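You operate a simulated robot arm through the tools that you are given. There is no shell and no other tool.

You are at the controls of a simulated robot arm. One attempt, no reset.

## Task
Turn the loose cream star wheel to 3 and tighten it.
Fine: washer one is off, leave it off; open the outfeed cover, tighten the black star knob, then shut the cover.

The check looks at the end state, three seconds after you hand in, the way a careful person would. Anything else that was tipped, shoved, dropped, spilled or broken makes it a failure. Lids that push on must go on centred and level and be pressed home; caps that screw on are set level and turned clockwise until they are tight.

## Robot
A 6-joint arm with a two-finger parallel gripper, fixed in place. Base frame: the origin is on the floor under the middle of its stand, x ahead of it, y to its left, z up. Lengths are in m, angles in rad, forces in N, time in s.
It reaches about 1.313 m from its shoulder. Its first joint turns from -2.897 to 2.897 rad. Payload 3.43 kg.
The TCP is the grasp point between the finger pads, 0.034 m short of the fingertips. In the tool frame z runs along the fingers and y along their closing line. The gripper opens to 0.128 m. The fingers are 0.024 m wide and 0.012 m thick; the gripper's body (0.048 by 0.13 m) begins 0.096 m behind the TCP.
Orientation is told as [roll, pitch, yaw] about the base's x, y, z axes, in that order, counted from this pose: with the fingers straight down and closing along the base's y, the tool's x points along the base's -x, its y along +y and its z along -z.

## Interface
- The arm moves only by the tool step_arm. Its arguments are lists of equal length, an entry for each row: "slide": the shift along the tool's x, y, z in units of 50 mm (1.0 is 50 mm), a list of three; "dr": the turn, a rotation vector about the tool's x, y, z in units of 4 degrees (1.0 is 4 degrees), a list of three; "gripper": the gripper command, from -1 (shut) to 1 (fully open), values between in proportion. In form: {"slide": [[tx, ty, tz], ...], "dr": [[rx, ry, rz], ...], "gripper": [gripper, ...]}. A call has 1 to 20 rows; each row shifts and turns the commanded pose from where the row before left it, along the tool's axes as they then stand. A call with a number of a shift or a turn outside -1 to 1 is refused whole. A row lasts 0.2 s, in which the tool goes at most 0.05 m and 0.15 rad; a call with a longer step from one row to the next is refused whole, and so is a gripper value outside its range. A pose out of reach is approached as far as the arm can. The call stops where the force on the tool passes 40 N (or 10 N more than at its start, if that is more) or the arm is blocked; 0.2 s more then pass. Each finger travels about 0.153 m/s and halts on what it meets, pressing with about 32 N; the grip force reading is that of the motor and also rises with nothing between the fingers. The clock runs only during rows and for 0.2 s after the last one: add rows that do not move to give the fingers time. The reply holds the time, the measured pose of the TCP, the force on the tool along the base axes, the opening and the grip force, in the units named above and with some noise, with the torque about the TCP (base axes, N m) and any sound that the robot's microphone picked up.
- Cameras (640 x 400 px; columns grow to the right, rows downward): "scene" is fixed at [0.3994, 0.6505, 1.5106]; the picture's right is [-0.89, -0.46, 0.00], its down [-0.24, 0.47, -0.85] and it looks along [0.39, -0.75, -0.53] (base axes); focal length 376 px, centre (320, 200). "wrist" rides on the gripper at [0.076, -0.011, -0.16] in the tool frame; the picture's right is [0.15, 0.99, 0.00], its down [-0.88, 0.13, -0.46] and it looks along [-0.45, 0.07, 0.89] (tool axes); focal length 234 px, centre (320, 200).
- camera(camera): a new picture of that camera. It takes no simulated time.
- measure_at(camera, pixels): for up to 12 pixels [column, row] of the newest picture of that camera ("zoom" is the newest enlarged one), the place [x, y, z] in the base frame of the surface seen there, good to about 0.002 m. It takes no simulated time.
- close_up(camera, box): a new picture of the part [left, top, right, bottom] of that camera's present view, enlarged. It takes no simulated time.
- close_job(): hands the job in; it is judged then, once.

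Leave the gripper open and the arm clear of the work at the hand-in unless told otherwise.

The tools are called by a JSON object that holds its "fn" and its "kwargs". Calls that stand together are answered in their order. step_arm: Moves the arm, as the interface text tells. Its arguments: {"type":"object","properties":{"slide":{"type":"array","items":{"type":"array","items":{"type":"number"}}},"dr":{"type":"array","items":{"type":"array","items":{"type":"number"}}},"gripper":{"type":"array","items":{"type":"number"}}},"required":["slide","dr","gripper"]} The other tools are called the same way: camera (camera) takes a picture; measure_at (camera, pixels) gives the place of the surface under pixels of a picture; close_up (camera, box) takes an enlarged picture of a part of a camera's view; close_job () hands the job in.

At the start:

```text
time_s: 0.0
eef_pos: [0.5759, -0.0506, 1.1347]
tool_rot: [0.003, 0.0, 0.0]
force: [0.2, -0.1, -0.2]
torque: [0.03, -0.02, 0.01]
width: 0.1277
gripper_force: 0.1
```

scene: 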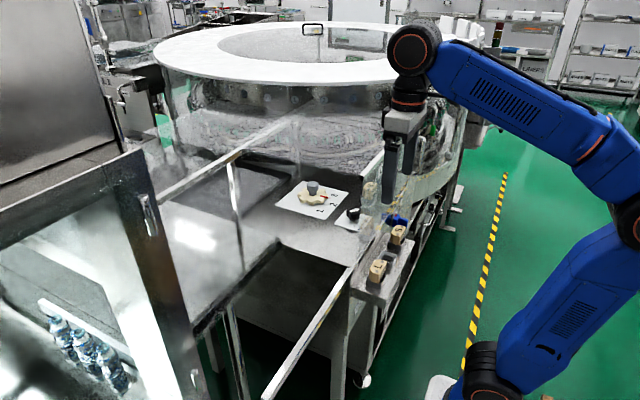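
wrist: 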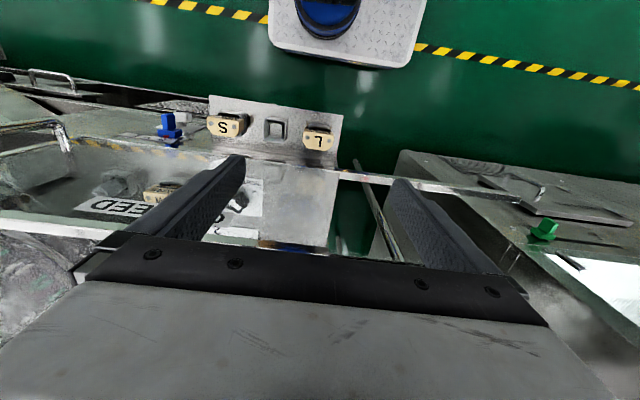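

I see a machine with a cream star wheel on a white plate near scene pixel (312,197), a black item near (353,213), and S/L blocks near (377,270) and (397,236). I'll take enlarged views to understand the layout before moving.

{"fn": "close_up", "kwargs": {"camera": "scene", "box": [260, 160, 420, 260]}}

{"fn": "close_up", "kwargs": {"camera": "scene", "box": [320, 190, 432, 310]}}

{"fn": "close_up", "kwargs": {"camera": "wrist", "box": [60, 80, 380, 280]}}

{"fn": "close_up", "kwargs": {"camera": "wrist", "box": [400, 130, 640, 320]}}

{"fn": "close_up", "kwargs": {"camera": "scene", "box": [0, 130, 320, 400]}}

```text
4.00 times, centred on (340, 210) of scene
```

zoom: 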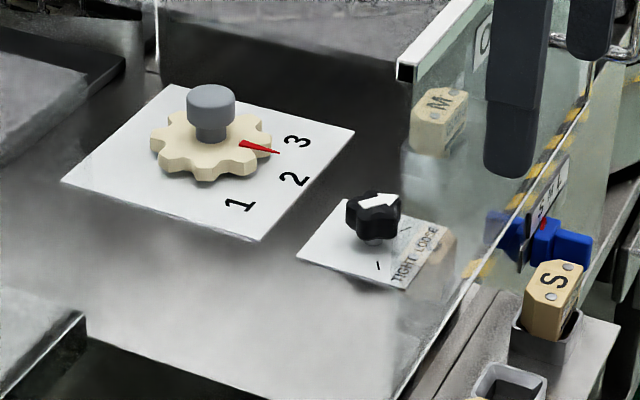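

```text
3.33 times, centred on (376, 250) of scene
```

zoom: 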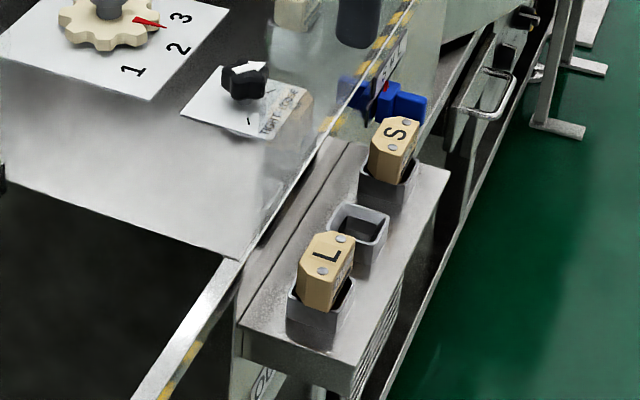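

```text
2.00 times, centred on (220, 180) of wrist
```

zoom: 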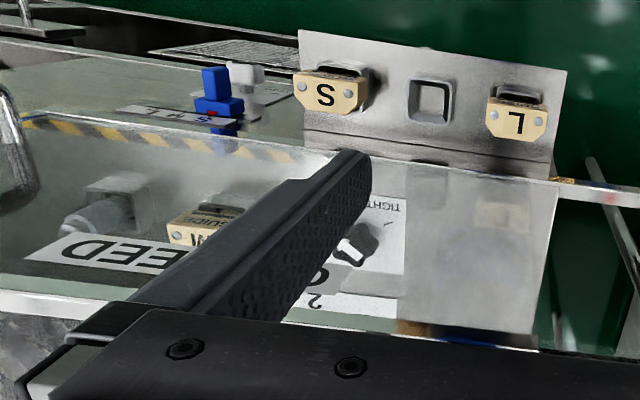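

```text
2.11 times, centred on (520, 225) of wrist
```

zoom: 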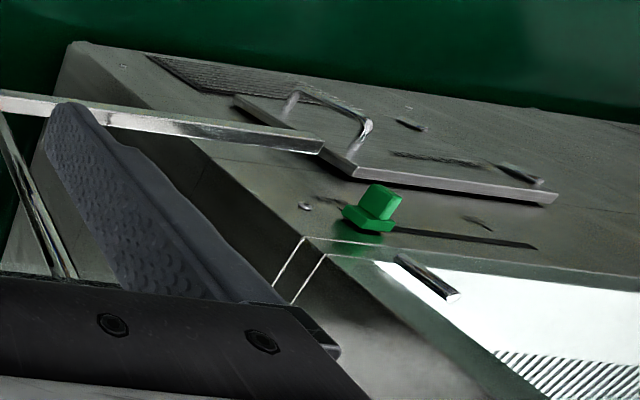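

```text
1.48 times, centred on (160, 265) of scene
```

zoom: 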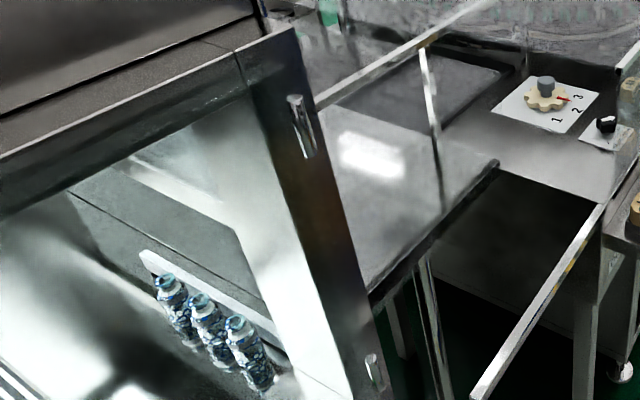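

I'll measure key points: the star wheel, black knob, the labels, glass edges, blue and green parts.

{"fn": "close_up", "kwargs": {"camera": "scene", "box": [260, 160, 420, 260]}}

{"fn": "measure_at", "kwargs": {"camera": "zoom", "pixels": [[210, 92], [180, 150], [278, 152], [240, 205], [292, 180], [297, 142], [375, 203], [345, 240], [404, 72], [440, 110], [545, 240], [548, 195]]}}

{"fn": "measure_at", "kwargs": {"camera": "wrist", "pixels": [[165, 195], [100, 207], [168, 125], [230, 128], [275, 128], [318, 140], [540, 228], [440, 185], [60, 140], [240, 200], [350, 180], [290, 200]]}}

{"fn": "measure_at", "kwargs": {"camera": "scene", "pixels": [[148, 213], [238, 150], [235, 190], [320, 310], [290, 375], [366, 180], [404, 150], [362, 225], [270, 130], [180, 190], [370, 280], [440, 220]]}}

```text
4.00 times, centred on (340, 210) of scene
```

zoom: 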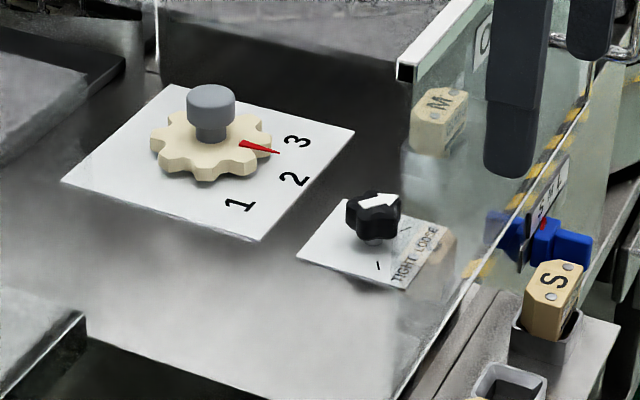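

```text
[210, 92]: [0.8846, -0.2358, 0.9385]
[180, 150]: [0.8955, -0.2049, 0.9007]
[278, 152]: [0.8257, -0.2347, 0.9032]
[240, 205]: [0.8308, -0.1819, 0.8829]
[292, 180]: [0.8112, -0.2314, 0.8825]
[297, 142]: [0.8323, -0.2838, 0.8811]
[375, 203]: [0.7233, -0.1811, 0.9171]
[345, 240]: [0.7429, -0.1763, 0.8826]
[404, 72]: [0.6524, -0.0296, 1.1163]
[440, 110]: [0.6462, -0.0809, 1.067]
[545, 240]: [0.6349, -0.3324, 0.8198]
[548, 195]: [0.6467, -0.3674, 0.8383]
```

```text
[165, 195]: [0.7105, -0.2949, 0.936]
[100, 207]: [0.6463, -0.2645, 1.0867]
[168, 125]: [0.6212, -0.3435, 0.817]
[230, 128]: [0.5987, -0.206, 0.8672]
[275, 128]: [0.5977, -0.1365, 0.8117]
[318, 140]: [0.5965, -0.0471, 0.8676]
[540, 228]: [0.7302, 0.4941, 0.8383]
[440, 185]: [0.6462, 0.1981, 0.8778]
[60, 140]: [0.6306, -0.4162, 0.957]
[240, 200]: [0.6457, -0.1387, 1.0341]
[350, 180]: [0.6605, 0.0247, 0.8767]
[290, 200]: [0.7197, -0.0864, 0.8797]
```

```text
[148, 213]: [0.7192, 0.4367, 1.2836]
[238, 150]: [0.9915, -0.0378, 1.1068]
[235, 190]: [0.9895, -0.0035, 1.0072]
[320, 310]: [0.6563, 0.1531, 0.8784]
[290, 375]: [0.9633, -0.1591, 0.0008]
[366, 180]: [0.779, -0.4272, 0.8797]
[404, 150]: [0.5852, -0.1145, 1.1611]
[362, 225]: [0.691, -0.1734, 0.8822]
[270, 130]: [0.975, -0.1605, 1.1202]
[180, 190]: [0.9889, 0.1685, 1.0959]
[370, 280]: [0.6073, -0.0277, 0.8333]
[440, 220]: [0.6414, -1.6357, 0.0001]
```

The glass panel with a "…FEED" label stands in the plane x≈0.646; the black knob is behind it at about (0.72,-0.18,0.92). The gripper hides some of it, so I'll raise the arm and back it off for a clearer view.

{"fn": "step_arm", "kwargs": {"slide": [[0, 0, -1], [0, 0, -1], [0, 0, -1], [0.5, 0, -1], [1, 0, 0], [1, 0, 0]], "dr": [[0, 0, 0], [0, 0, 0], [0, 0, 0], [0, 0, 0], [0, 0, 0], [0, 0, 0]], "gripper": [1, 1, 1, 1, 1, 1]}}

{"fn": "camera", "kwargs": {"camera": "wrist"}}

{"fn": "camera", "kwargs": {"camera": "scene"}}

```text
refused: row 4 steps farther than a row can; nothing moved
```

```text
taken
```

wrist: 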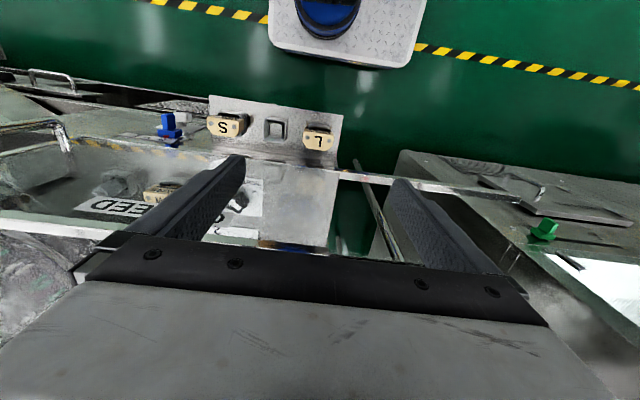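

```text
taken
```

scene: 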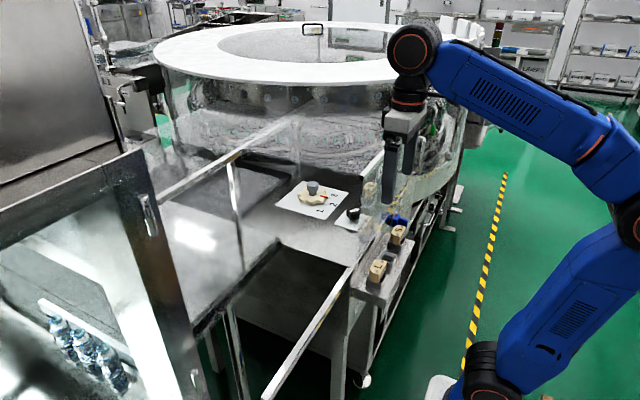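

The fourth row combined two shifts and exceeded the limit. I'll redo it with one axis per row.

{"fn": "step_arm", "kwargs": {"slide": [[0, 0, -0.95], [0, 0, -0.95], [0, 0, -0.95], [0.95, 0, 0], [0.95, 0, 0], [0.95, 0, 0]], "dr": [[0, 0, 0], [0, 0, 0], [0, 0, 0], [0, 0, 0], [0, 0, 0], [0, 0, 0]], "gripper": [1, 1, 1, 1, 1, 1]}}

{"fn": "camera", "kwargs": {"camera": "wrist"}}

{"fn": "camera", "kwargs": {"camera": "scene"}}

```text
time_s: 1.4
eef_pos: [0.4563, -0.0479, 1.1225]
tool_rot: [0.003, -0.006, -0.001]
force: [0.5, -0.3, 0.9]
torque: [0.01, 0.09, 0.03]
width: 0.128
gripper_force: 0.0
out of reach, approached as far as the arm can: row 1, 2, 3, 4, 5, 6
```

```text
taken
```

wrist: 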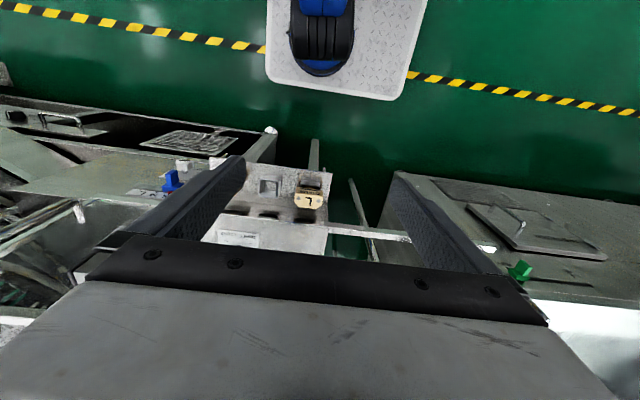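

```text
taken
```

scene: 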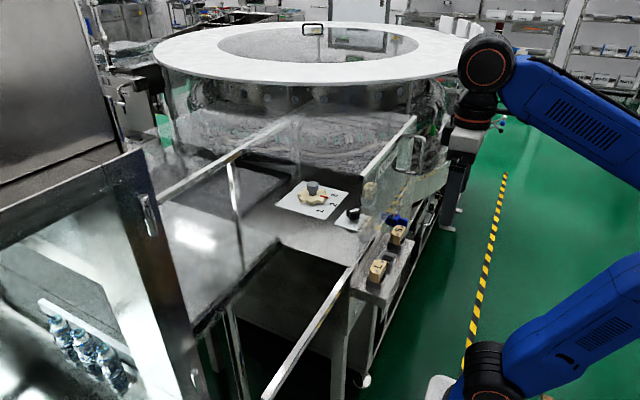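

The glass panel is now visible in the scene near (380,180) with a handle around (410,150). Enlarging that area.

{"fn": "close_up", "kwargs": {"camera": "scene", "box": [330, 100, 490, 240]}}

{"fn": "close_up", "kwargs": {"camera": "wrist", "box": [0, 80, 280, 320]}}

```text
2.86 times, centred on (410, 170) of scene
```

zoom: 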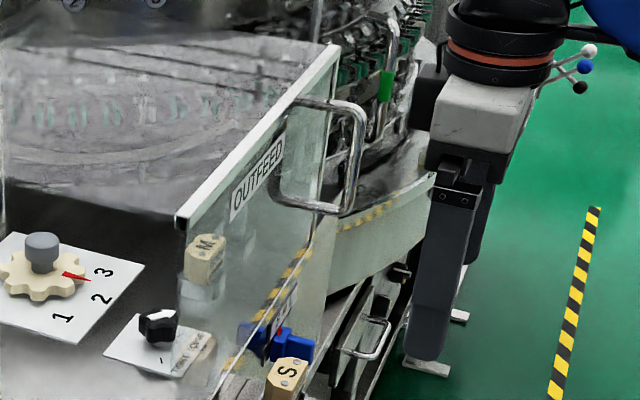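

```text
1.67 times, centred on (140, 200) of wrist
```

zoom: 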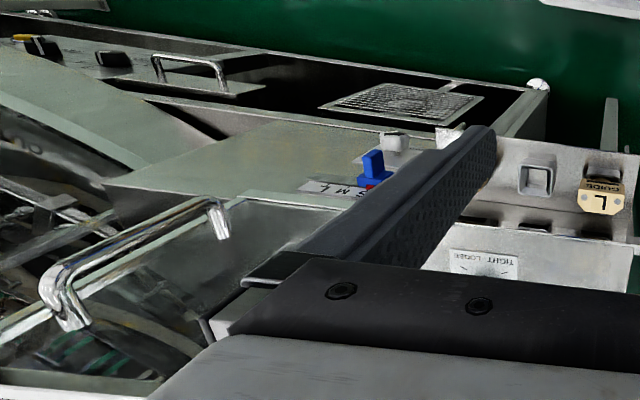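

The OUTFEED label is on this glass panel with a D-handle near zoom (330,155). I'll measure the panel's corners, handle, and neighbours.

{"fn": "close_up", "kwargs": {"camera": "scene", "box": [330, 100, 490, 240]}}

{"fn": "measure_at", "kwargs": {"camera": "zoom", "pixels": [[180, 220], [335, 55], [258, 180], [300, 103], [355, 120], [352, 160], [342, 205], [285, 197], [200, 300], [235, 380], [310, 270], [322, 150]]}}

{"fn": "measure_at", "kwargs": {"camera": "zoom", "pixels": [[390, 230], [385, 85], [375, 335], [205, 250], [285, 300], [300, 345], [248, 350], [240, 330], [390, 25], [430, 190], [330, 260], [250, 130]]}}

```text
2.86 times, centred on (410, 170) of scene
```

zoom: 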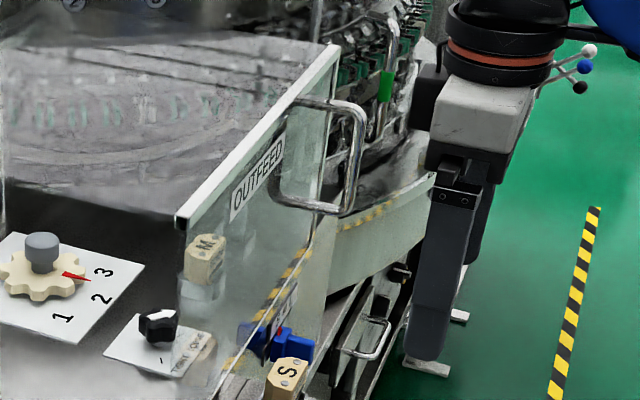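

```text
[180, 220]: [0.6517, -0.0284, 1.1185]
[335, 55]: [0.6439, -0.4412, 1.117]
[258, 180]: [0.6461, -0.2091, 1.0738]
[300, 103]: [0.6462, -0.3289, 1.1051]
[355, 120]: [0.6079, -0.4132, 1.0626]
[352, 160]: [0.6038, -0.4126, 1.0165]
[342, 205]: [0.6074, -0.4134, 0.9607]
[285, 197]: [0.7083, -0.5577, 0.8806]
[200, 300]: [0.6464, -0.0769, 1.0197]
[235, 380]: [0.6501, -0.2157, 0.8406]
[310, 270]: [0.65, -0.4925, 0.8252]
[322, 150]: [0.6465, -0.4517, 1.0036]
```

```text
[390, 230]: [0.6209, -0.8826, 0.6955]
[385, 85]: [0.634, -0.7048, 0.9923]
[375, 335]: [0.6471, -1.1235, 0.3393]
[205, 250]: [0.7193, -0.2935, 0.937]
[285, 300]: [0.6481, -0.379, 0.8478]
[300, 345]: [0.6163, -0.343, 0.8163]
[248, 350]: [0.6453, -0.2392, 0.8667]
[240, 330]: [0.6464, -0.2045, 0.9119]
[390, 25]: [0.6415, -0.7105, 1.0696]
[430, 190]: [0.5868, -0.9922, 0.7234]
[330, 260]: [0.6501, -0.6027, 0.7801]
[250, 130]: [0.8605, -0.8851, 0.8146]
```

The panel spans y≈-0.03 to -0.45, z≈0.88–1.12, with a vertical grip bar at about (0.605,-0.413, 0.96–1.07). I need to know how it opens (hinges or slide). Enlarging the edges.

{"fn": "close_up", "kwargs": {"camera": "scene", "box": [350, 150, 420, 250]}}

{"fn": "close_up", "kwargs": {"camera": "scene", "box": [380, 105, 460, 185]}}

{"fn": "close_up", "kwargs": {"camera": "scene", "box": [345, 195, 425, 295]}}

{"fn": "close_up", "kwargs": {"camera": "scene", "box": [270, 165, 370, 230]}}

```text
4.00 times, centred on (385, 200) of scene
```

zoom: 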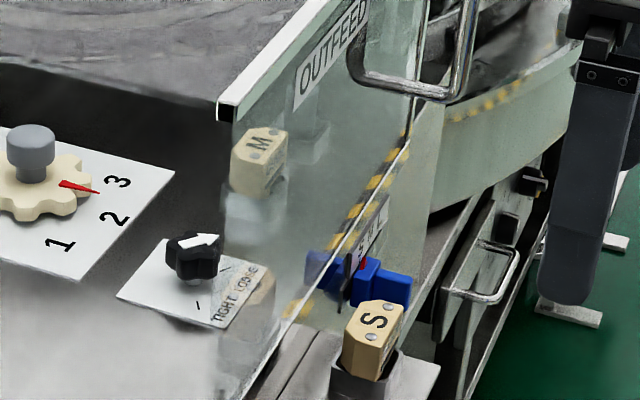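

```text
5.00 times, centred on (420, 145) of scene
```

zoom: 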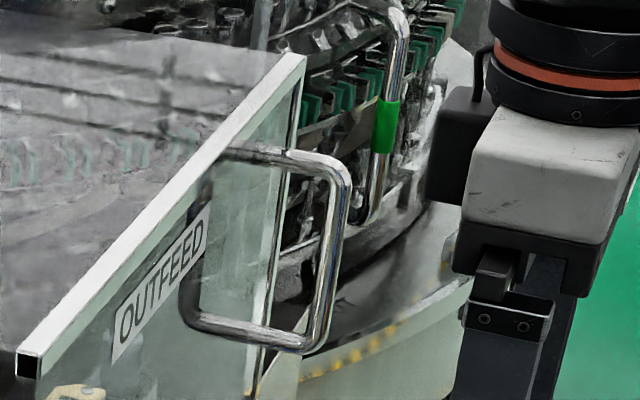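

```text
4.00 times, centred on (385, 245) of scene
```

zoom: 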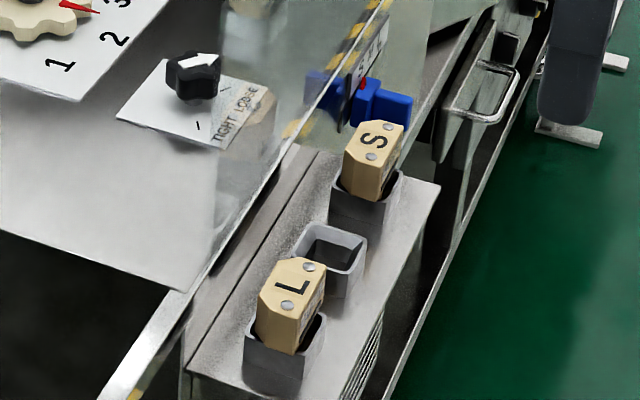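

```text
6.15 times, centred on (320, 198) of scene
```

zoom: 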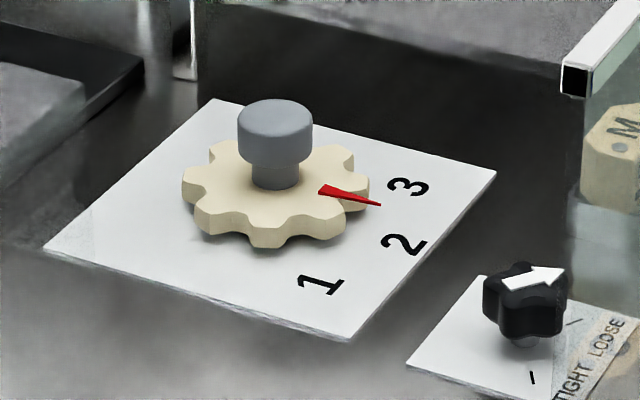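

The far end holds the handle and no hinge is visible yet. I'll tilt the gripper forward to look at the panel from the robot's side with the wrist camera.

{"fn": "step_arm", "kwargs": {"slide": [[0, 0, 0], [0, 0, 0], [0, 0, 0], [0, 0, 0], [0, 0, 0], [0, 0, 0], [0, 0, 0], [0, 0, 0], [0, 0, 0], [0, 0, 0]], "dr": [[0, -1, 0], [0, -1, 0], [0, -1, 0], [0, -1, 0], [0, -1, 0], [0, -1, 0], [0, -1, 0], [0, -1, 0], [0, -1, 0], [0, 0, 0]], "gripper": [1, 1, 1, 1, 1, 1, 1, 1, 1, 1]}}

{"fn": "camera", "kwargs": {"camera": "wrist"}}

{"fn": "camera", "kwargs": {"camera": "scene"}}

```text
time_s: 3.6
eef_pos: [0.4547, -0.0492, 1.1197]
tool_rot: [0.002, -0.634, -0.002]
force: [0.6, 0.5, 1.1]
torque: [0.01, -0.02, 0.01]
width: 0.1281
gripper_force: 0.0
```

```text
taken
```

wrist: 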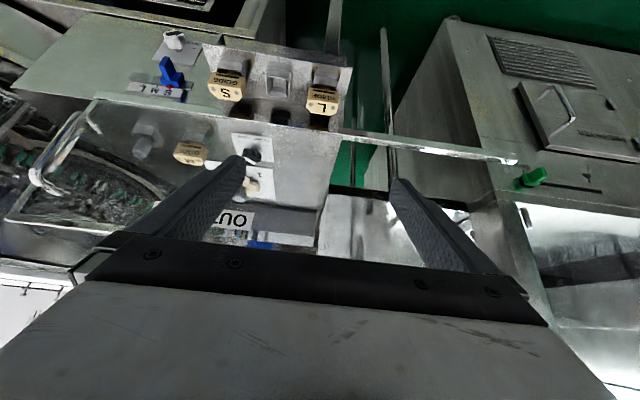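

```text
taken
```

scene: 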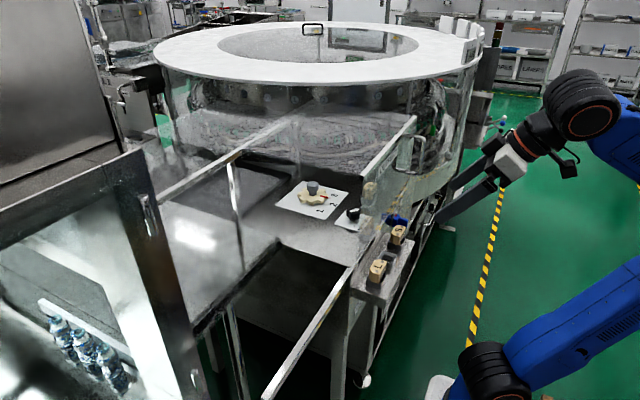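

The commanded pose follows the real one. Now I'll enlarge the wrist view of the cover panel and its edges.

{"fn": "close_up", "kwargs": {"camera": "wrist", "box": [0, 60, 260, 280]}}

{"fn": "close_up", "kwargs": {"camera": "wrist", "box": [180, 100, 400, 260]}}

{"fn": "close_up", "kwargs": {"camera": "wrist", "box": [460, 0, 640, 250]}}

```text
1.82 times, centred on (130, 170) of wrist
```

zoom: 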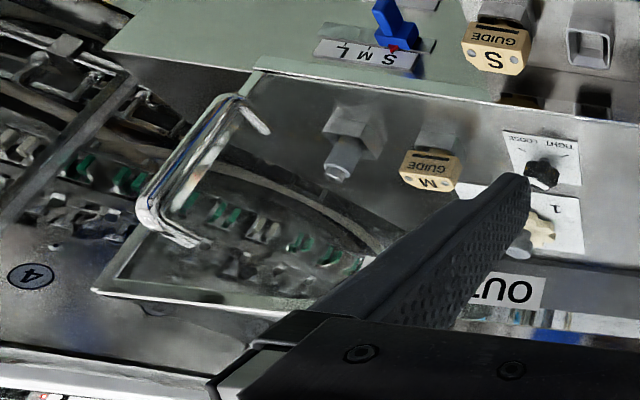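

```text
2.50 times, centred on (290, 180) of wrist
```

zoom: 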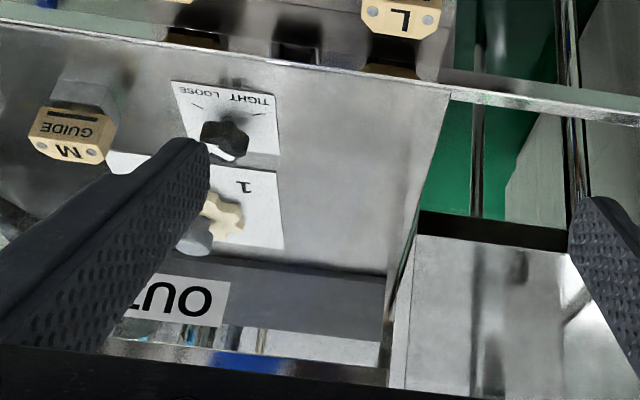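

```text
1.60 times, centred on (550, 125) of wrist
```

zoom: 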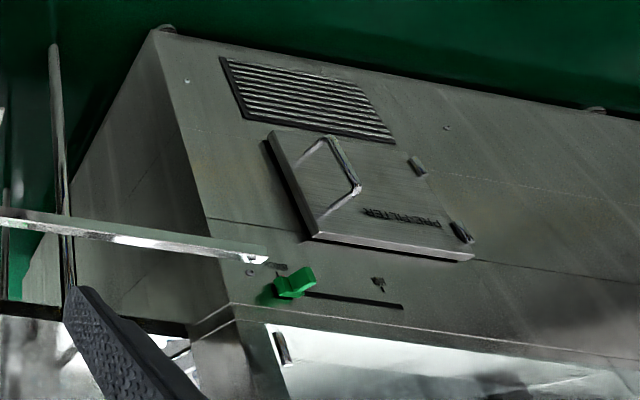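

Now I'll measure the handle legs, panel bottom edge and near edge in the wrist view.

{"fn": "close_up", "kwargs": {"camera": "wrist", "box": [0, 60, 260, 280]}}

{"fn": "measure_at", "kwargs": {"camera": "zoom", "pixels": [[230, 98], [262, 128], [185, 160], [150, 210], [170, 230], [195, 240], [257, 76], [400, 95], [100, 290], [250, 310], [345, 165], [385, 20]]}}

{"fn": "measure_at", "kwargs": {"camera": "wrist", "pixels": [[332, 140], [328, 135], [320, 200], [322, 245], [245, 140], [200, 120], [240, 180], [250, 150], [228, 85], [322, 100], [250, 250], [180, 255]]}}

```text
1.82 times, centred on (130, 170) of wrist
```

zoom: 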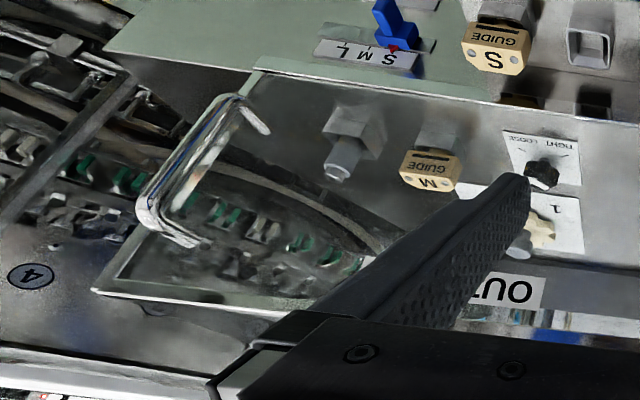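

```text
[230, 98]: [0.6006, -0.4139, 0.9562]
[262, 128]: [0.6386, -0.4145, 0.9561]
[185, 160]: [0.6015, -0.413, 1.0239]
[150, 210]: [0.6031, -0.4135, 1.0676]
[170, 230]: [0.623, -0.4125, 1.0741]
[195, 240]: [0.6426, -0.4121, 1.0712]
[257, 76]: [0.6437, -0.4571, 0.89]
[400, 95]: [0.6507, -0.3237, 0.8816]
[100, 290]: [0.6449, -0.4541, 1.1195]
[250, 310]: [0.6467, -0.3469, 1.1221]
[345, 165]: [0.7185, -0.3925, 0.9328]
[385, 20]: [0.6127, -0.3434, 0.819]
```

```text
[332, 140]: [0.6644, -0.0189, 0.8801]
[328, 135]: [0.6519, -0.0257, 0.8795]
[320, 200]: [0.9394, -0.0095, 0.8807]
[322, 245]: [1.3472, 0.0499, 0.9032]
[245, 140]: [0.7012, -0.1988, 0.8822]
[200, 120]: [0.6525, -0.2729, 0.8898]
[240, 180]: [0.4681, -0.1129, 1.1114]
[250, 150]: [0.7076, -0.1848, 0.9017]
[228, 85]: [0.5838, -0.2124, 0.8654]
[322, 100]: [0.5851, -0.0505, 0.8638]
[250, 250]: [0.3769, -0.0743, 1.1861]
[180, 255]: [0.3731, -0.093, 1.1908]
```

The handle grip bar is at about (0.602, -0.4135), z 0.956–1.073; panel bottom is at z≈0.885, above the S/L guides (0.866). I'll bring the gripper upright and move to y≈-0.41 in front of the handle, at a safe distance (x≈0.455).

{"fn": "step_arm", "kwargs": {"slide": [[0, -0.81, 0], [0, -0.81, 0], [0, -0.81, 0], [0, -0.81, 0], [0, -0.81, 0], [0, -0.81, 0], [0, -0.81, 0], [0, -0.81, 0], [0, -0.81, 0], [0, 0, 0.9], [0, 0, 0.9], [0, 0, 0]], "dr": [[0, 1, 0], [0, 1, 0], [0, 1, 0], [0, 1, 0], [0, 1, 0], [0, 1, 0], [0, 1, 0], [0, 1, 0], [0, 1, 0], [0, 0, 0], [0, 0, 0], [0, 0, 0]], "gripper": [1, 1, 1, 1, 1, 1, 1, 1, 1, 1, 1, 1]}}

{"fn": "camera", "kwargs": {"camera": "wrist"}}

{"fn": "camera", "kwargs": {"camera": "scene"}}

```text
time_s: 6.2
eef_pos: [0.4545, -0.4133, 1.0305]
tool_rot: [0.002, -0.002, -0.002]
force: [0.0, 0.0, -0.7]
torque: [0.02, -0.01, 0.01]
width: 0.1279
gripper_force: 0.0
```

```text
taken
```

wrist: 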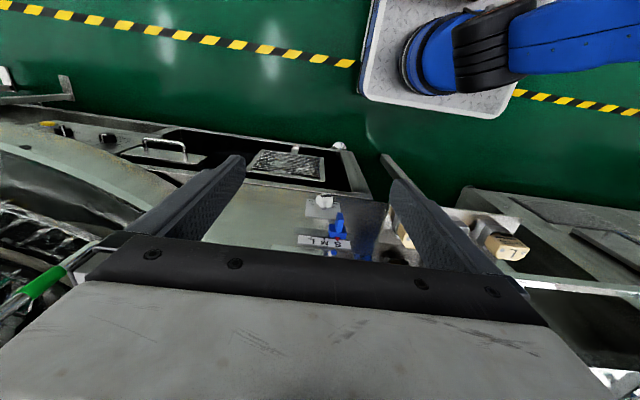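

```text
taken
```

scene: 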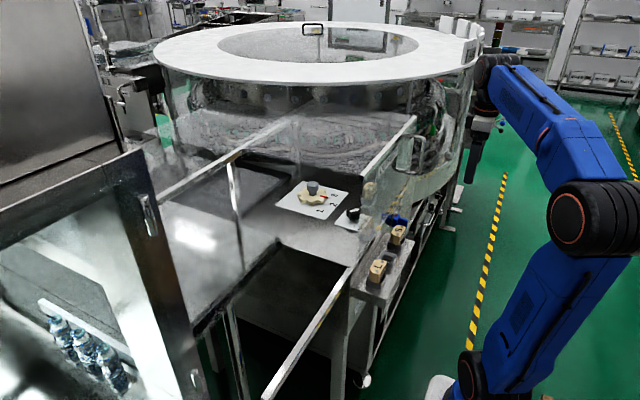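

I'm at (0.4545,-0.413,1.03), upright and aligned with the bar. I'll advance +x about 0.147 m so the open fingers straddle the bar, then check.

{"fn": "step_arm", "kwargs": {"slide": [[-0.8, 0, 0], [-0.8, 0, 0], [-0.6, 0, 0], [-0.4, 0, 0], [-0.35, 0, 0], [0, 0, 0]], "dr": [[0, 0, 0], [0, 0, 0], [0, 0, 0], [0, 0, 0], [0, 0, 0], [0, 0, 0]], "gripper": [1, 1, 1, 1, 1, 1]}}

{"fn": "camera", "kwargs": {"camera": "wrist"}}

{"fn": "close_up", "kwargs": {"camera": "scene", "box": [350, 70, 510, 240]}}

```text
time_s: 7.6
eef_pos: [0.6014, -0.4134, 1.0297]
tool_rot: [0.002, -0.001, 0.0]
force: [0.1, 0.6, -0.5]
torque: [0.02, 0.02, 0.0]
width: 0.128
gripper_force: 0.1
```

```text
taken
```

wrist: 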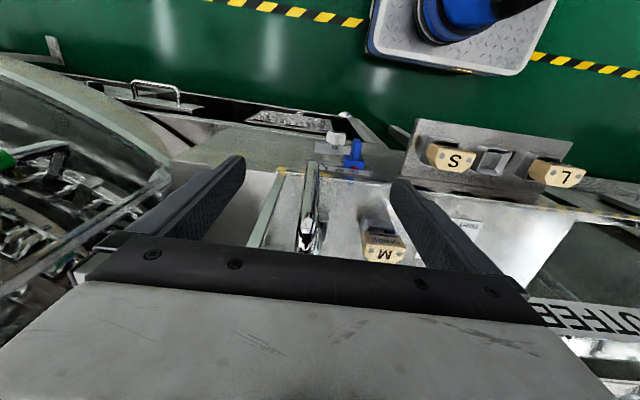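

```text
2.35 times, centred on (430, 155) of scene
```

zoom: 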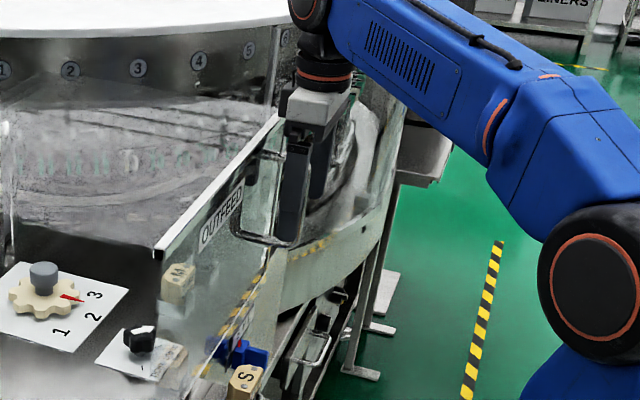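

The bar is centred between the fingers at wrist (310,210). Closing the gripper on it.

{"fn": "step_arm", "kwargs": {"slide": [[0, 0, 0], [0, 0, 0], [0, 0, 0], [0, 0, 0]], "dr": [[0, 0, 0], [0, 0, 0], [0, 0, 0], [0, 0, 0]], "gripper": [0, -1, -1, -1]}}

```text
time_s: 8.6
eef_pos: [0.6009, -0.4141, 1.0291]
tool_rot: [0.004, -0.002, 0.0]
force: [-0.3, 1.2, -3.1]
torque: [-1.69, -0.05, 0.15]
width: 0.0142
gripper_force: 45.1
```

The bar is held (width 0.0142). Now a small gentle test pull of 8 mm in -x to feel which way the cover gives.

{"fn": "step_arm", "kwargs": {"slide": [[0.08, 0, 0], [0.08, 0, 0], [0, 0, 0]], "dr": [[0, 0, 0], [0, 0, 0], [0, 0, 0]], "gripper": [-1, -1, -1]}}

{"fn": "close_up", "kwargs": {"camera": "scene", "box": [350, 70, 510, 240]}}

```text
time_s: 9.4
eef_pos: [0.5939, -0.4132, 1.0283]
tool_rot: [0.001, -0.002, 0.0]
force: [33.3, -1.7, -0.6]
torque: [-1.98, -0.38, 0.03]
width: 0.0135
gripper_force: 45.3
```

```text
2.35 times, centred on (430, 155) of scene
```

zoom: 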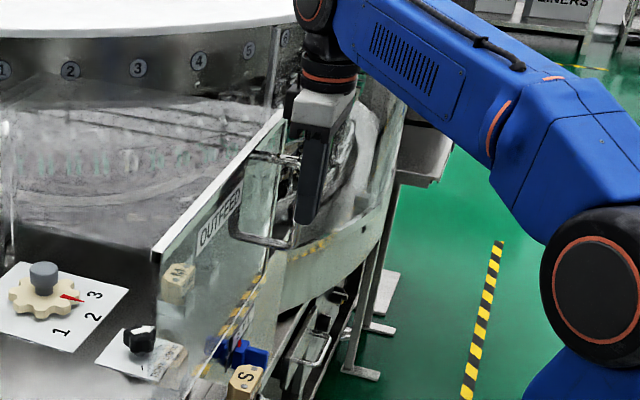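

The pull met 33 N after 7 mm, so it didn't swing freely. I'll measure whether the panel moved at all.

{"fn": "measure_at", "kwargs": {"camera": "zoom", "pixels": [[158, 252], [278, 118], [220, 215], [290, 240], [200, 250], [245, 170]]}}

{"fn": "camera", "kwargs": {"camera": "wrist"}}

{"fn": "close_up", "kwargs": {"camera": "scene", "box": [380, 90, 460, 180]}}

```text
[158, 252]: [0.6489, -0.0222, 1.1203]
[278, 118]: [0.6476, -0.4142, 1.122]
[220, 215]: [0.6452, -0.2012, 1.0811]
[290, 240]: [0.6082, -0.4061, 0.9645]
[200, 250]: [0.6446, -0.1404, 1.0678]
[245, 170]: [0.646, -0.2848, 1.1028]
```

```text
taken
```

wrist: 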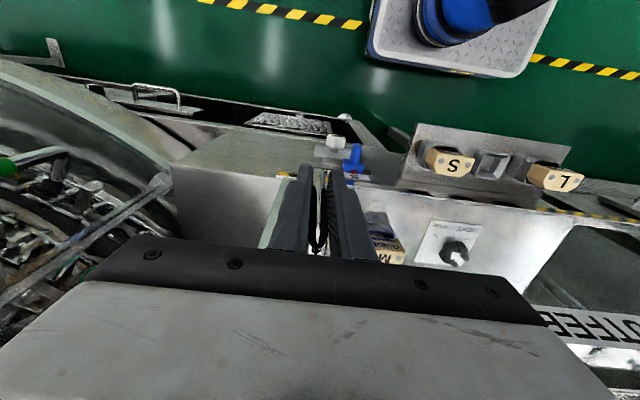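

```text
4.44 times, centred on (420, 135) of scene
```

zoom: 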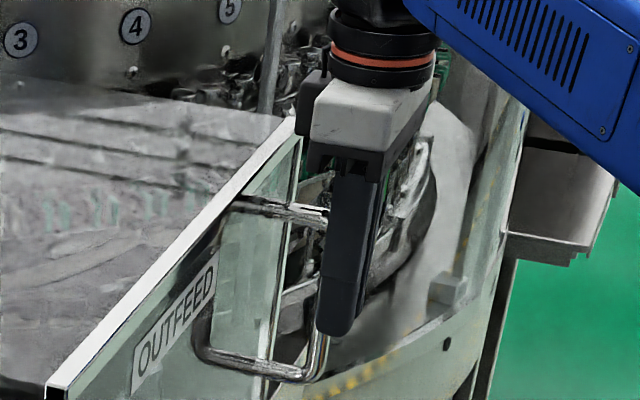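

I'll retake exactly the same enlarged box as before the pull, to compare the panel position pixel by pixel.

{"fn": "close_up", "kwargs": {"camera": "scene", "box": [380, 105, 460, 185]}}

{"fn": "close_up", "kwargs": {"camera": "scene", "box": [350, 150, 420, 250]}}

```text
5.00 times, centred on (420, 145) of scene
```

zoom: 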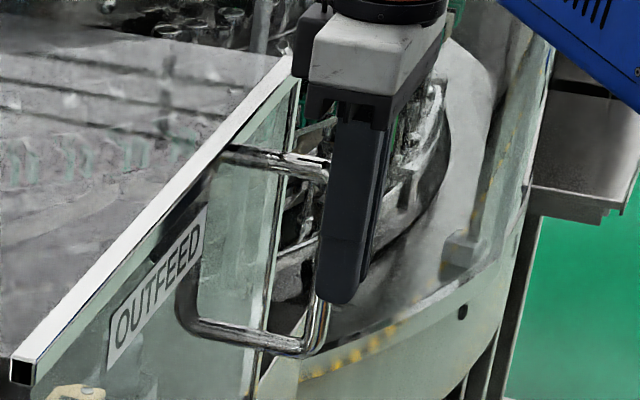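

```text
4.00 times, centred on (385, 200) of scene
```

zoom: 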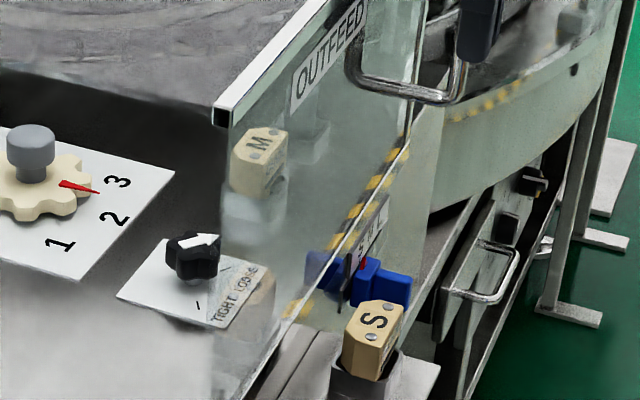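

Comparing boxes: the label and near end shifted about 5 px left and 6 px down, which matches a +y move of ~6 mm — the cover slides along y on the rail, which continues toward +y. I'll relieve the x pull, then test slide +y by 20 mm.

{"fn": "step_arm", "kwargs": {"slide": [[-0.15, 0, 0], [0, 0, 0], [0, 0.2, 0], [0, 0.2, 0], [0, 0, 0]], "dr": [[0, 0, 0], [0, 0, 0], [0, 0, 0], [0, 0, 0], [0, 0, 0]], "gripper": [-1, -1, -1, -1, -1]}}

{"fn": "close_up", "kwargs": {"camera": "scene", "box": [380, 105, 460, 185]}}

```text
time_s: 10.6
eef_pos: [0.601, -0.3954, 1.0301]
tool_rot: [0.004, -0.003, -0.002]
force: [-33.5, 1.5, -15.2]
torque: [-2.13, 0.25, 0.09]
width: 0.0141
gripper_force: 45.1
```

```text
5.00 times, centred on (420, 145) of scene
```

zoom: 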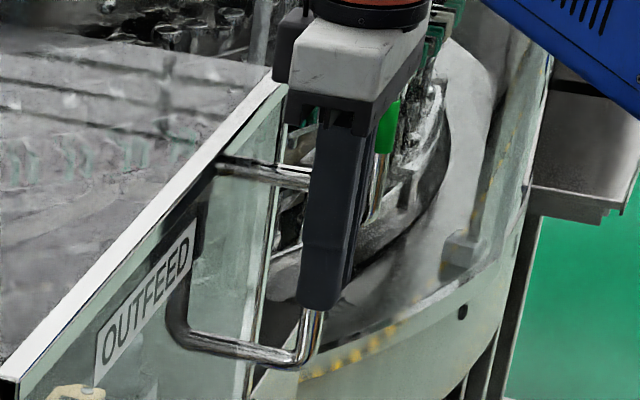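

The label moved further left/down: it slides +y with almost no y force (1.5 N). The x and z preload are from my holding position, so I'll trim -3.5 mm x and -1.5 mm z, and continue sliding +y slowly.

{"fn": "step_arm", "kwargs": {"slide": [[0.07, 0, 0.03], [0, 0, 0], [0, 0.3, 0], [0, 0.3, 0], [0, 0.3, 0], [0, 0.3, 0], [0, 0, 0]], "dr": [[0, 0, 0], [0, 0, 0], [0, 0, 0], [0, 0, 0], [0, 0, 0], [0, 0, 0], [0, 0, 0]], "gripper": [-1, -1, -1, -1, -1, -1, -1]}}

{"fn": "camera", "kwargs": {"camera": "scene"}}

```text
time_s: 12.2
eef_pos: [0.5971, -0.3339, 1.0266]
tool_rot: [0.002, -0.002, 0.0]
force: [32.4, 2.7, 20.8]
torque: [-1.52, 0.09, 0.1]
width: 0.0142
gripper_force: 44.9
```

```text
taken
```

scene: 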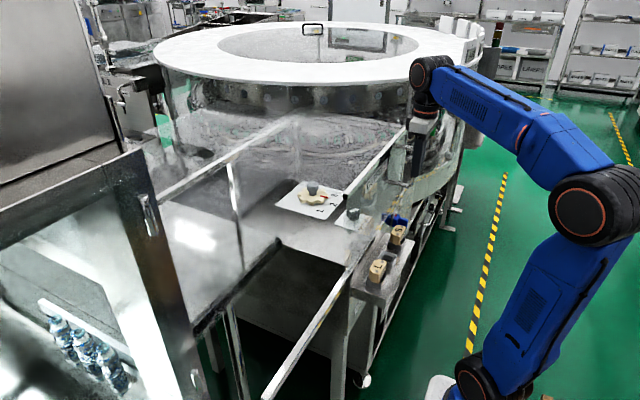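

Sliding well. I'll trim +2 mm x and +2 mm z to null the side forces, then continue +y by ~0.16 m.

{"fn": "step_arm", "kwargs": {"slide": [[-0.04, 0, -0.04], [0, 0, 0], [0, 0.4, 0], [0, 0.4, 0], [0, 0.4, 0], [0, 0.4, 0], [0, 0.4, 0], [0, 0.4, 0], [0, 0.4, 0], [0, 0.4, 0], [0, 0, 0]], "dr": [[0, 0, 0], [0, 0, 0], [0, 0, 0], [0, 0, 0], [0, 0, 0], [0, 0, 0], [0, 0, 0], [0, 0, 0], [0, 0, 0], [0, 0, 0], [0, 0, 0]], "gripper": [-1, -1, -1, -1, -1, -1, -1, -1, -1, -1, -1]}}

{"fn": "camera", "kwargs": {"camera": "scene"}}

```text
time_s: 14.6
eef_pos: [0.6, -0.1727, 1.0328]
tool_rot: [0.002, -0.005, 0.0]
force: [37.7, 2.6, -3.3]
torque: [-1.43, 0.68, 0.07]
width: 0.014
gripper_force: 45.1
```

```text
taken
```

scene: 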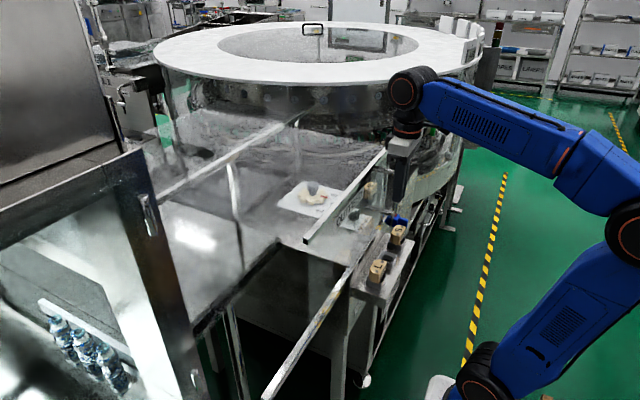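

Cover is about half open. x force is +38 N, so I'll trim +2.5 mm in x, then continue +y.

{"fn": "step_arm", "kwargs": {"slide": [[-0.05, 0, 0], [0, 0, 0]], "dr": [[0, 0, 0], [0, 0, 0]], "gripper": [-1, -1]}}

```text
time_s: 15.2
eef_pos: [0.5999, -0.1725, 1.0325]
tool_rot: [0.002, 0.001, -0.003]
force: [-5.7, 2.1, -9.9]
torque: [-1.49, 0.19, 0.12]
width: 0.0142
gripper_force: 44.8
```

Forces are now small. Continuing +y by about 0.15 m at moderate pace.

{"fn": "step_arm", "kwargs": {"slide": [[0, 0.4, 0], [0, 0.4, 0], [0, 0.4, 0], [0, 0.4, 0], [0, 0.4, 0], [0, 0.4, 0], [0, 0.3, 0], [0, 0, 0]], "dr": [[0, 0, 0], [0, 0, 0], [0, 0, 0], [0, 0, 0], [0, 0, 0], [0, 0, 0], [0, 0, 0], [0, 0, 0]], "gripper": [-1, -1, -1, -1, -1, -1, -1, -1]}}

{"fn": "camera", "kwargs": {"camera": "scene"}}

```text
time_s: 16.2
eef_pos: [0.6009, -0.0938, 1.0333]
tool_rot: [0.0, 0.0, 0.002]
force: [-17.8, 0.2, -0.4]
torque: [-0.62, -1.07, 0.15]
width: 0.0137
gripper_force: 45.2
stopped in row 5: the force on the tool passed its limit at 46 N (the readings are from after the stop); the commanded pose is now the measured one
```

```text
taken
```

scene: 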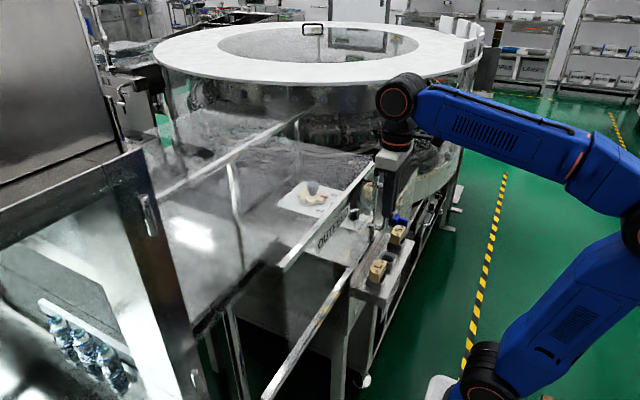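

It stopped at y=-0.094 with 46 N; could be the end stop or side drag. I'll trim 1 mm -x and try 2 cm more slowly to see which.

{"fn": "step_arm", "kwargs": {"slide": [[0.02, 0, 0], [0, 0.15, 0], [0, 0.15, 0], [0, 0, 0]], "dr": [[0, 0, 0], [0, 0, 0], [0, 0, 0], [0, 0, 0]], "gripper": [-1, -1, -1, -1]}}

```text
time_s: 17.2
eef_pos: [0.6013, -0.0801, 1.0325]
tool_rot: [0.002, -0.003, 0.0]
force: [8.3, -2.3, 33.4]
torque: [-1.26, 0.6, 0.03]
width: 0.014
gripper_force: 45.0
```

It keeps moving, so it was side drag, not the stop. z force +33 N: trim up 2 mm and continue slowly.

{"fn": "step_arm", "kwargs": {"slide": [[0, 0, -0.04], [0, 0.2, 0], [0, 0.2, 0], [0, 0.2, 0], [0, 0.2, 0], [0, 0, 0]], "dr": [[0, 0, 0], [0, 0, 0], [0, 0, 0], [0, 0, 0], [0, 0, 0], [0, 0, 0]], "gripper": [-1, -1, -1, -1, -1, -1]}}

```text
time_s: 18.6
eef_pos: [0.6002, -0.0395, 1.0317]
tool_rot: [0.0, 0.003, -0.001]
force: [-8.3, -27.3, -23.5]
torque: [-0.66, -0.73, -0.27]
width: 0.0139
gripper_force: 44.9
```

y force rose to -27 N: probably near the end stop. Looking at the scene.

{"fn": "camera", "kwargs": {"camera": "scene"}}

{"fn": "camera", "kwargs": {"camera": "wrist"}}

```text
taken
```

scene: 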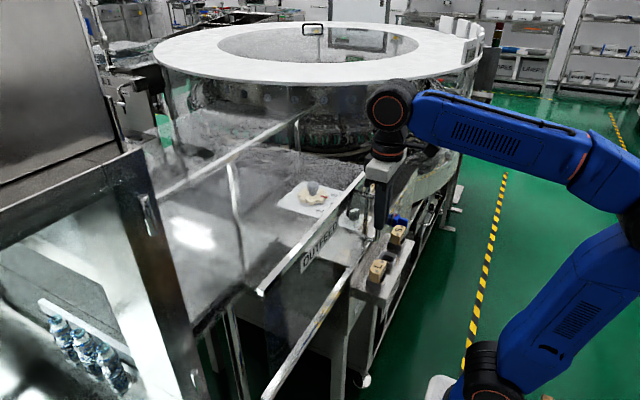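

```text
taken
```

wrist: 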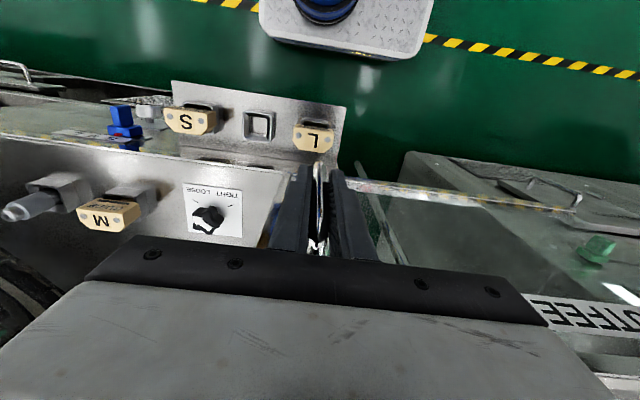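

The cover is open far enough (panel y≈-0.08 to 0.35; knob clear at wrist (207,218)). I'll release the handle and back off in -x.

{"fn": "step_arm", "kwargs": {"slide": [[0, -0.05, 0], [0, 0, 0], [0, 0, 0], [0, 0, 0], [0.6, 0, 0], [0.8, 0, 0], [0.8, 0, 0], [0, 0, 0]], "dr": [[0, 0, 0], [0, 0, 0], [0, 0, 0], [0, 0, 0], [0, 0, 0], [0, 0, 0], [0, 0, 0], [0, 0, 0]], "gripper": [-1, 0, 0.5, 0.5, 0.5, 0.5, 0.5, 0.5]}}

{"fn": "camera", "kwargs": {"camera": "scene"}}

{"fn": "camera", "kwargs": {"camera": "wrist"}}

```text
time_s: 20.4
eef_pos: [0.4895, -0.0421, 1.0329]
tool_rot: [0.002, 0.001, 0.001]
force: [0.1, 0.2, -0.1]
torque: [0.0, 0.01, 0.03]
width: 0.0957
gripper_force: 0.1
```

```text
taken
```

scene: 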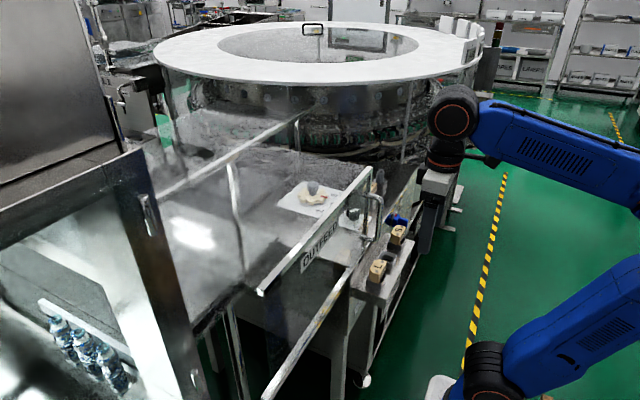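

```text
taken
```

wrist: 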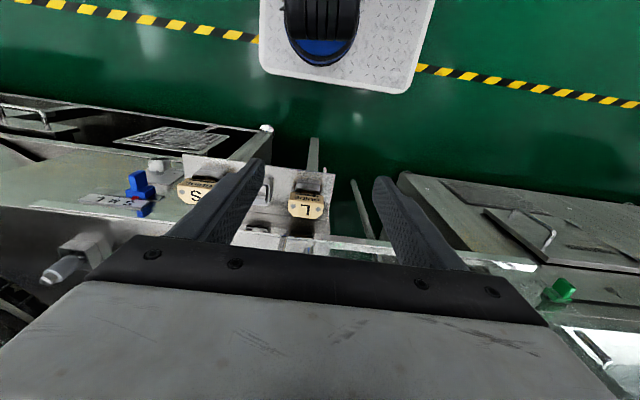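

The cover stays open. Next I move to y≈-0.22, raise slightly and reach in above the plate (tips well above everything) to look at the wheel and knob from the wrist camera.

{"fn": "step_arm", "kwargs": {"slide": [[0, -0.9, 0], [0, -0.9, 0], [0, -0.9, 0], [0, -0.9, 0], [0, 0, -0.9], [-0.9, 0, 0], [-0.9, 0, 0], [-0.9, 0, 0], [0, 0, 0]], "dr": [[0, 0, 0], [0, 0, 0], [0, 0, 0], [0, 0, 0], [0, 0, 0], [0, 0, 0], [0, 0, 0], [0, 0, 0], [0, 0, 0]], "gripper": [0.5, 0.5, 0.5, 0.5, 0.5, 0.5, 0.5, 0.5, 0.5]}}

{"fn": "camera", "kwargs": {"camera": "wrist"}}

{"fn": "camera", "kwargs": {"camera": "scene"}}

```text
time_s: 22.4
eef_pos: [0.626, -0.2222, 1.0765]
tool_rot: [0.004, 0.0, -0.001]
force: [-0.3, -0.9, 0.3]
torque: [0.02, -0.02, 0.0]
width: 0.0957
gripper_force: 0.0
```

```text
taken
```

wrist: 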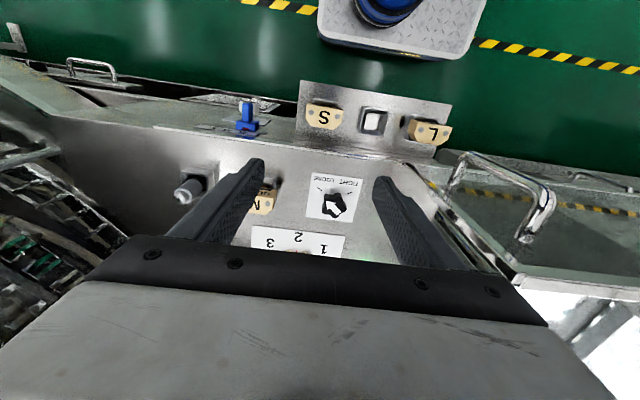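

```text
taken
```

scene: 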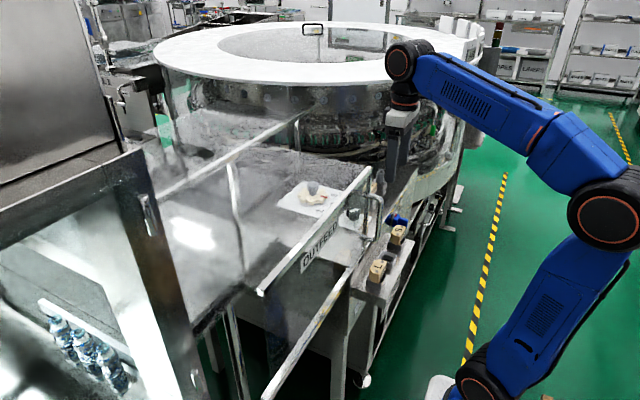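

The black knob and labels show at wrist (330,200). Enlarging for marks and arrow.

{"fn": "close_up", "kwargs": {"camera": "wrist", "box": [240, 160, 400, 260]}}

{"fn": "measure_at", "kwargs": {"camera": "zoom", "pixels": [[375, 175], [360, 120], [420, 120], [300, 100], [440, 100], [270, 80], [490, 85], [240, 300], [340, 365], [330, 310], [180, 320], [85, 190]]}}

```text
4.00 times, centred on (320, 210) of wrist
```

zoom: 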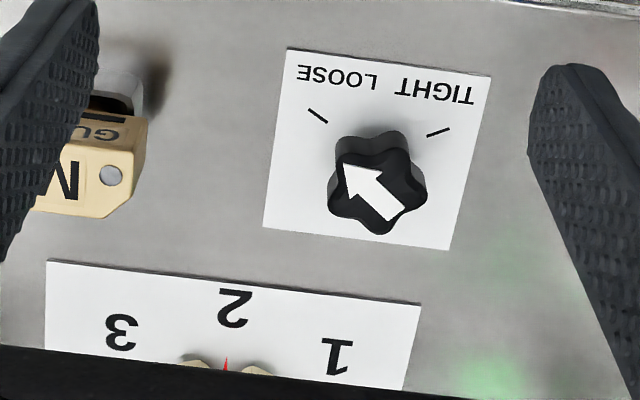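

```text
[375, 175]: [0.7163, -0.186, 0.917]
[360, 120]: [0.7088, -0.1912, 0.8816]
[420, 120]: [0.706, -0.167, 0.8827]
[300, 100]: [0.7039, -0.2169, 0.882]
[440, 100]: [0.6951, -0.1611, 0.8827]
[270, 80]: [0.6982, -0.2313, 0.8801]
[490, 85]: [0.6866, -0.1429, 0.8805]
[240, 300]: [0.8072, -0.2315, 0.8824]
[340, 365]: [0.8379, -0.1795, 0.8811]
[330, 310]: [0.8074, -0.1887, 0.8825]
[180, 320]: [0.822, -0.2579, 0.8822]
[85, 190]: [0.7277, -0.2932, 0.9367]
```

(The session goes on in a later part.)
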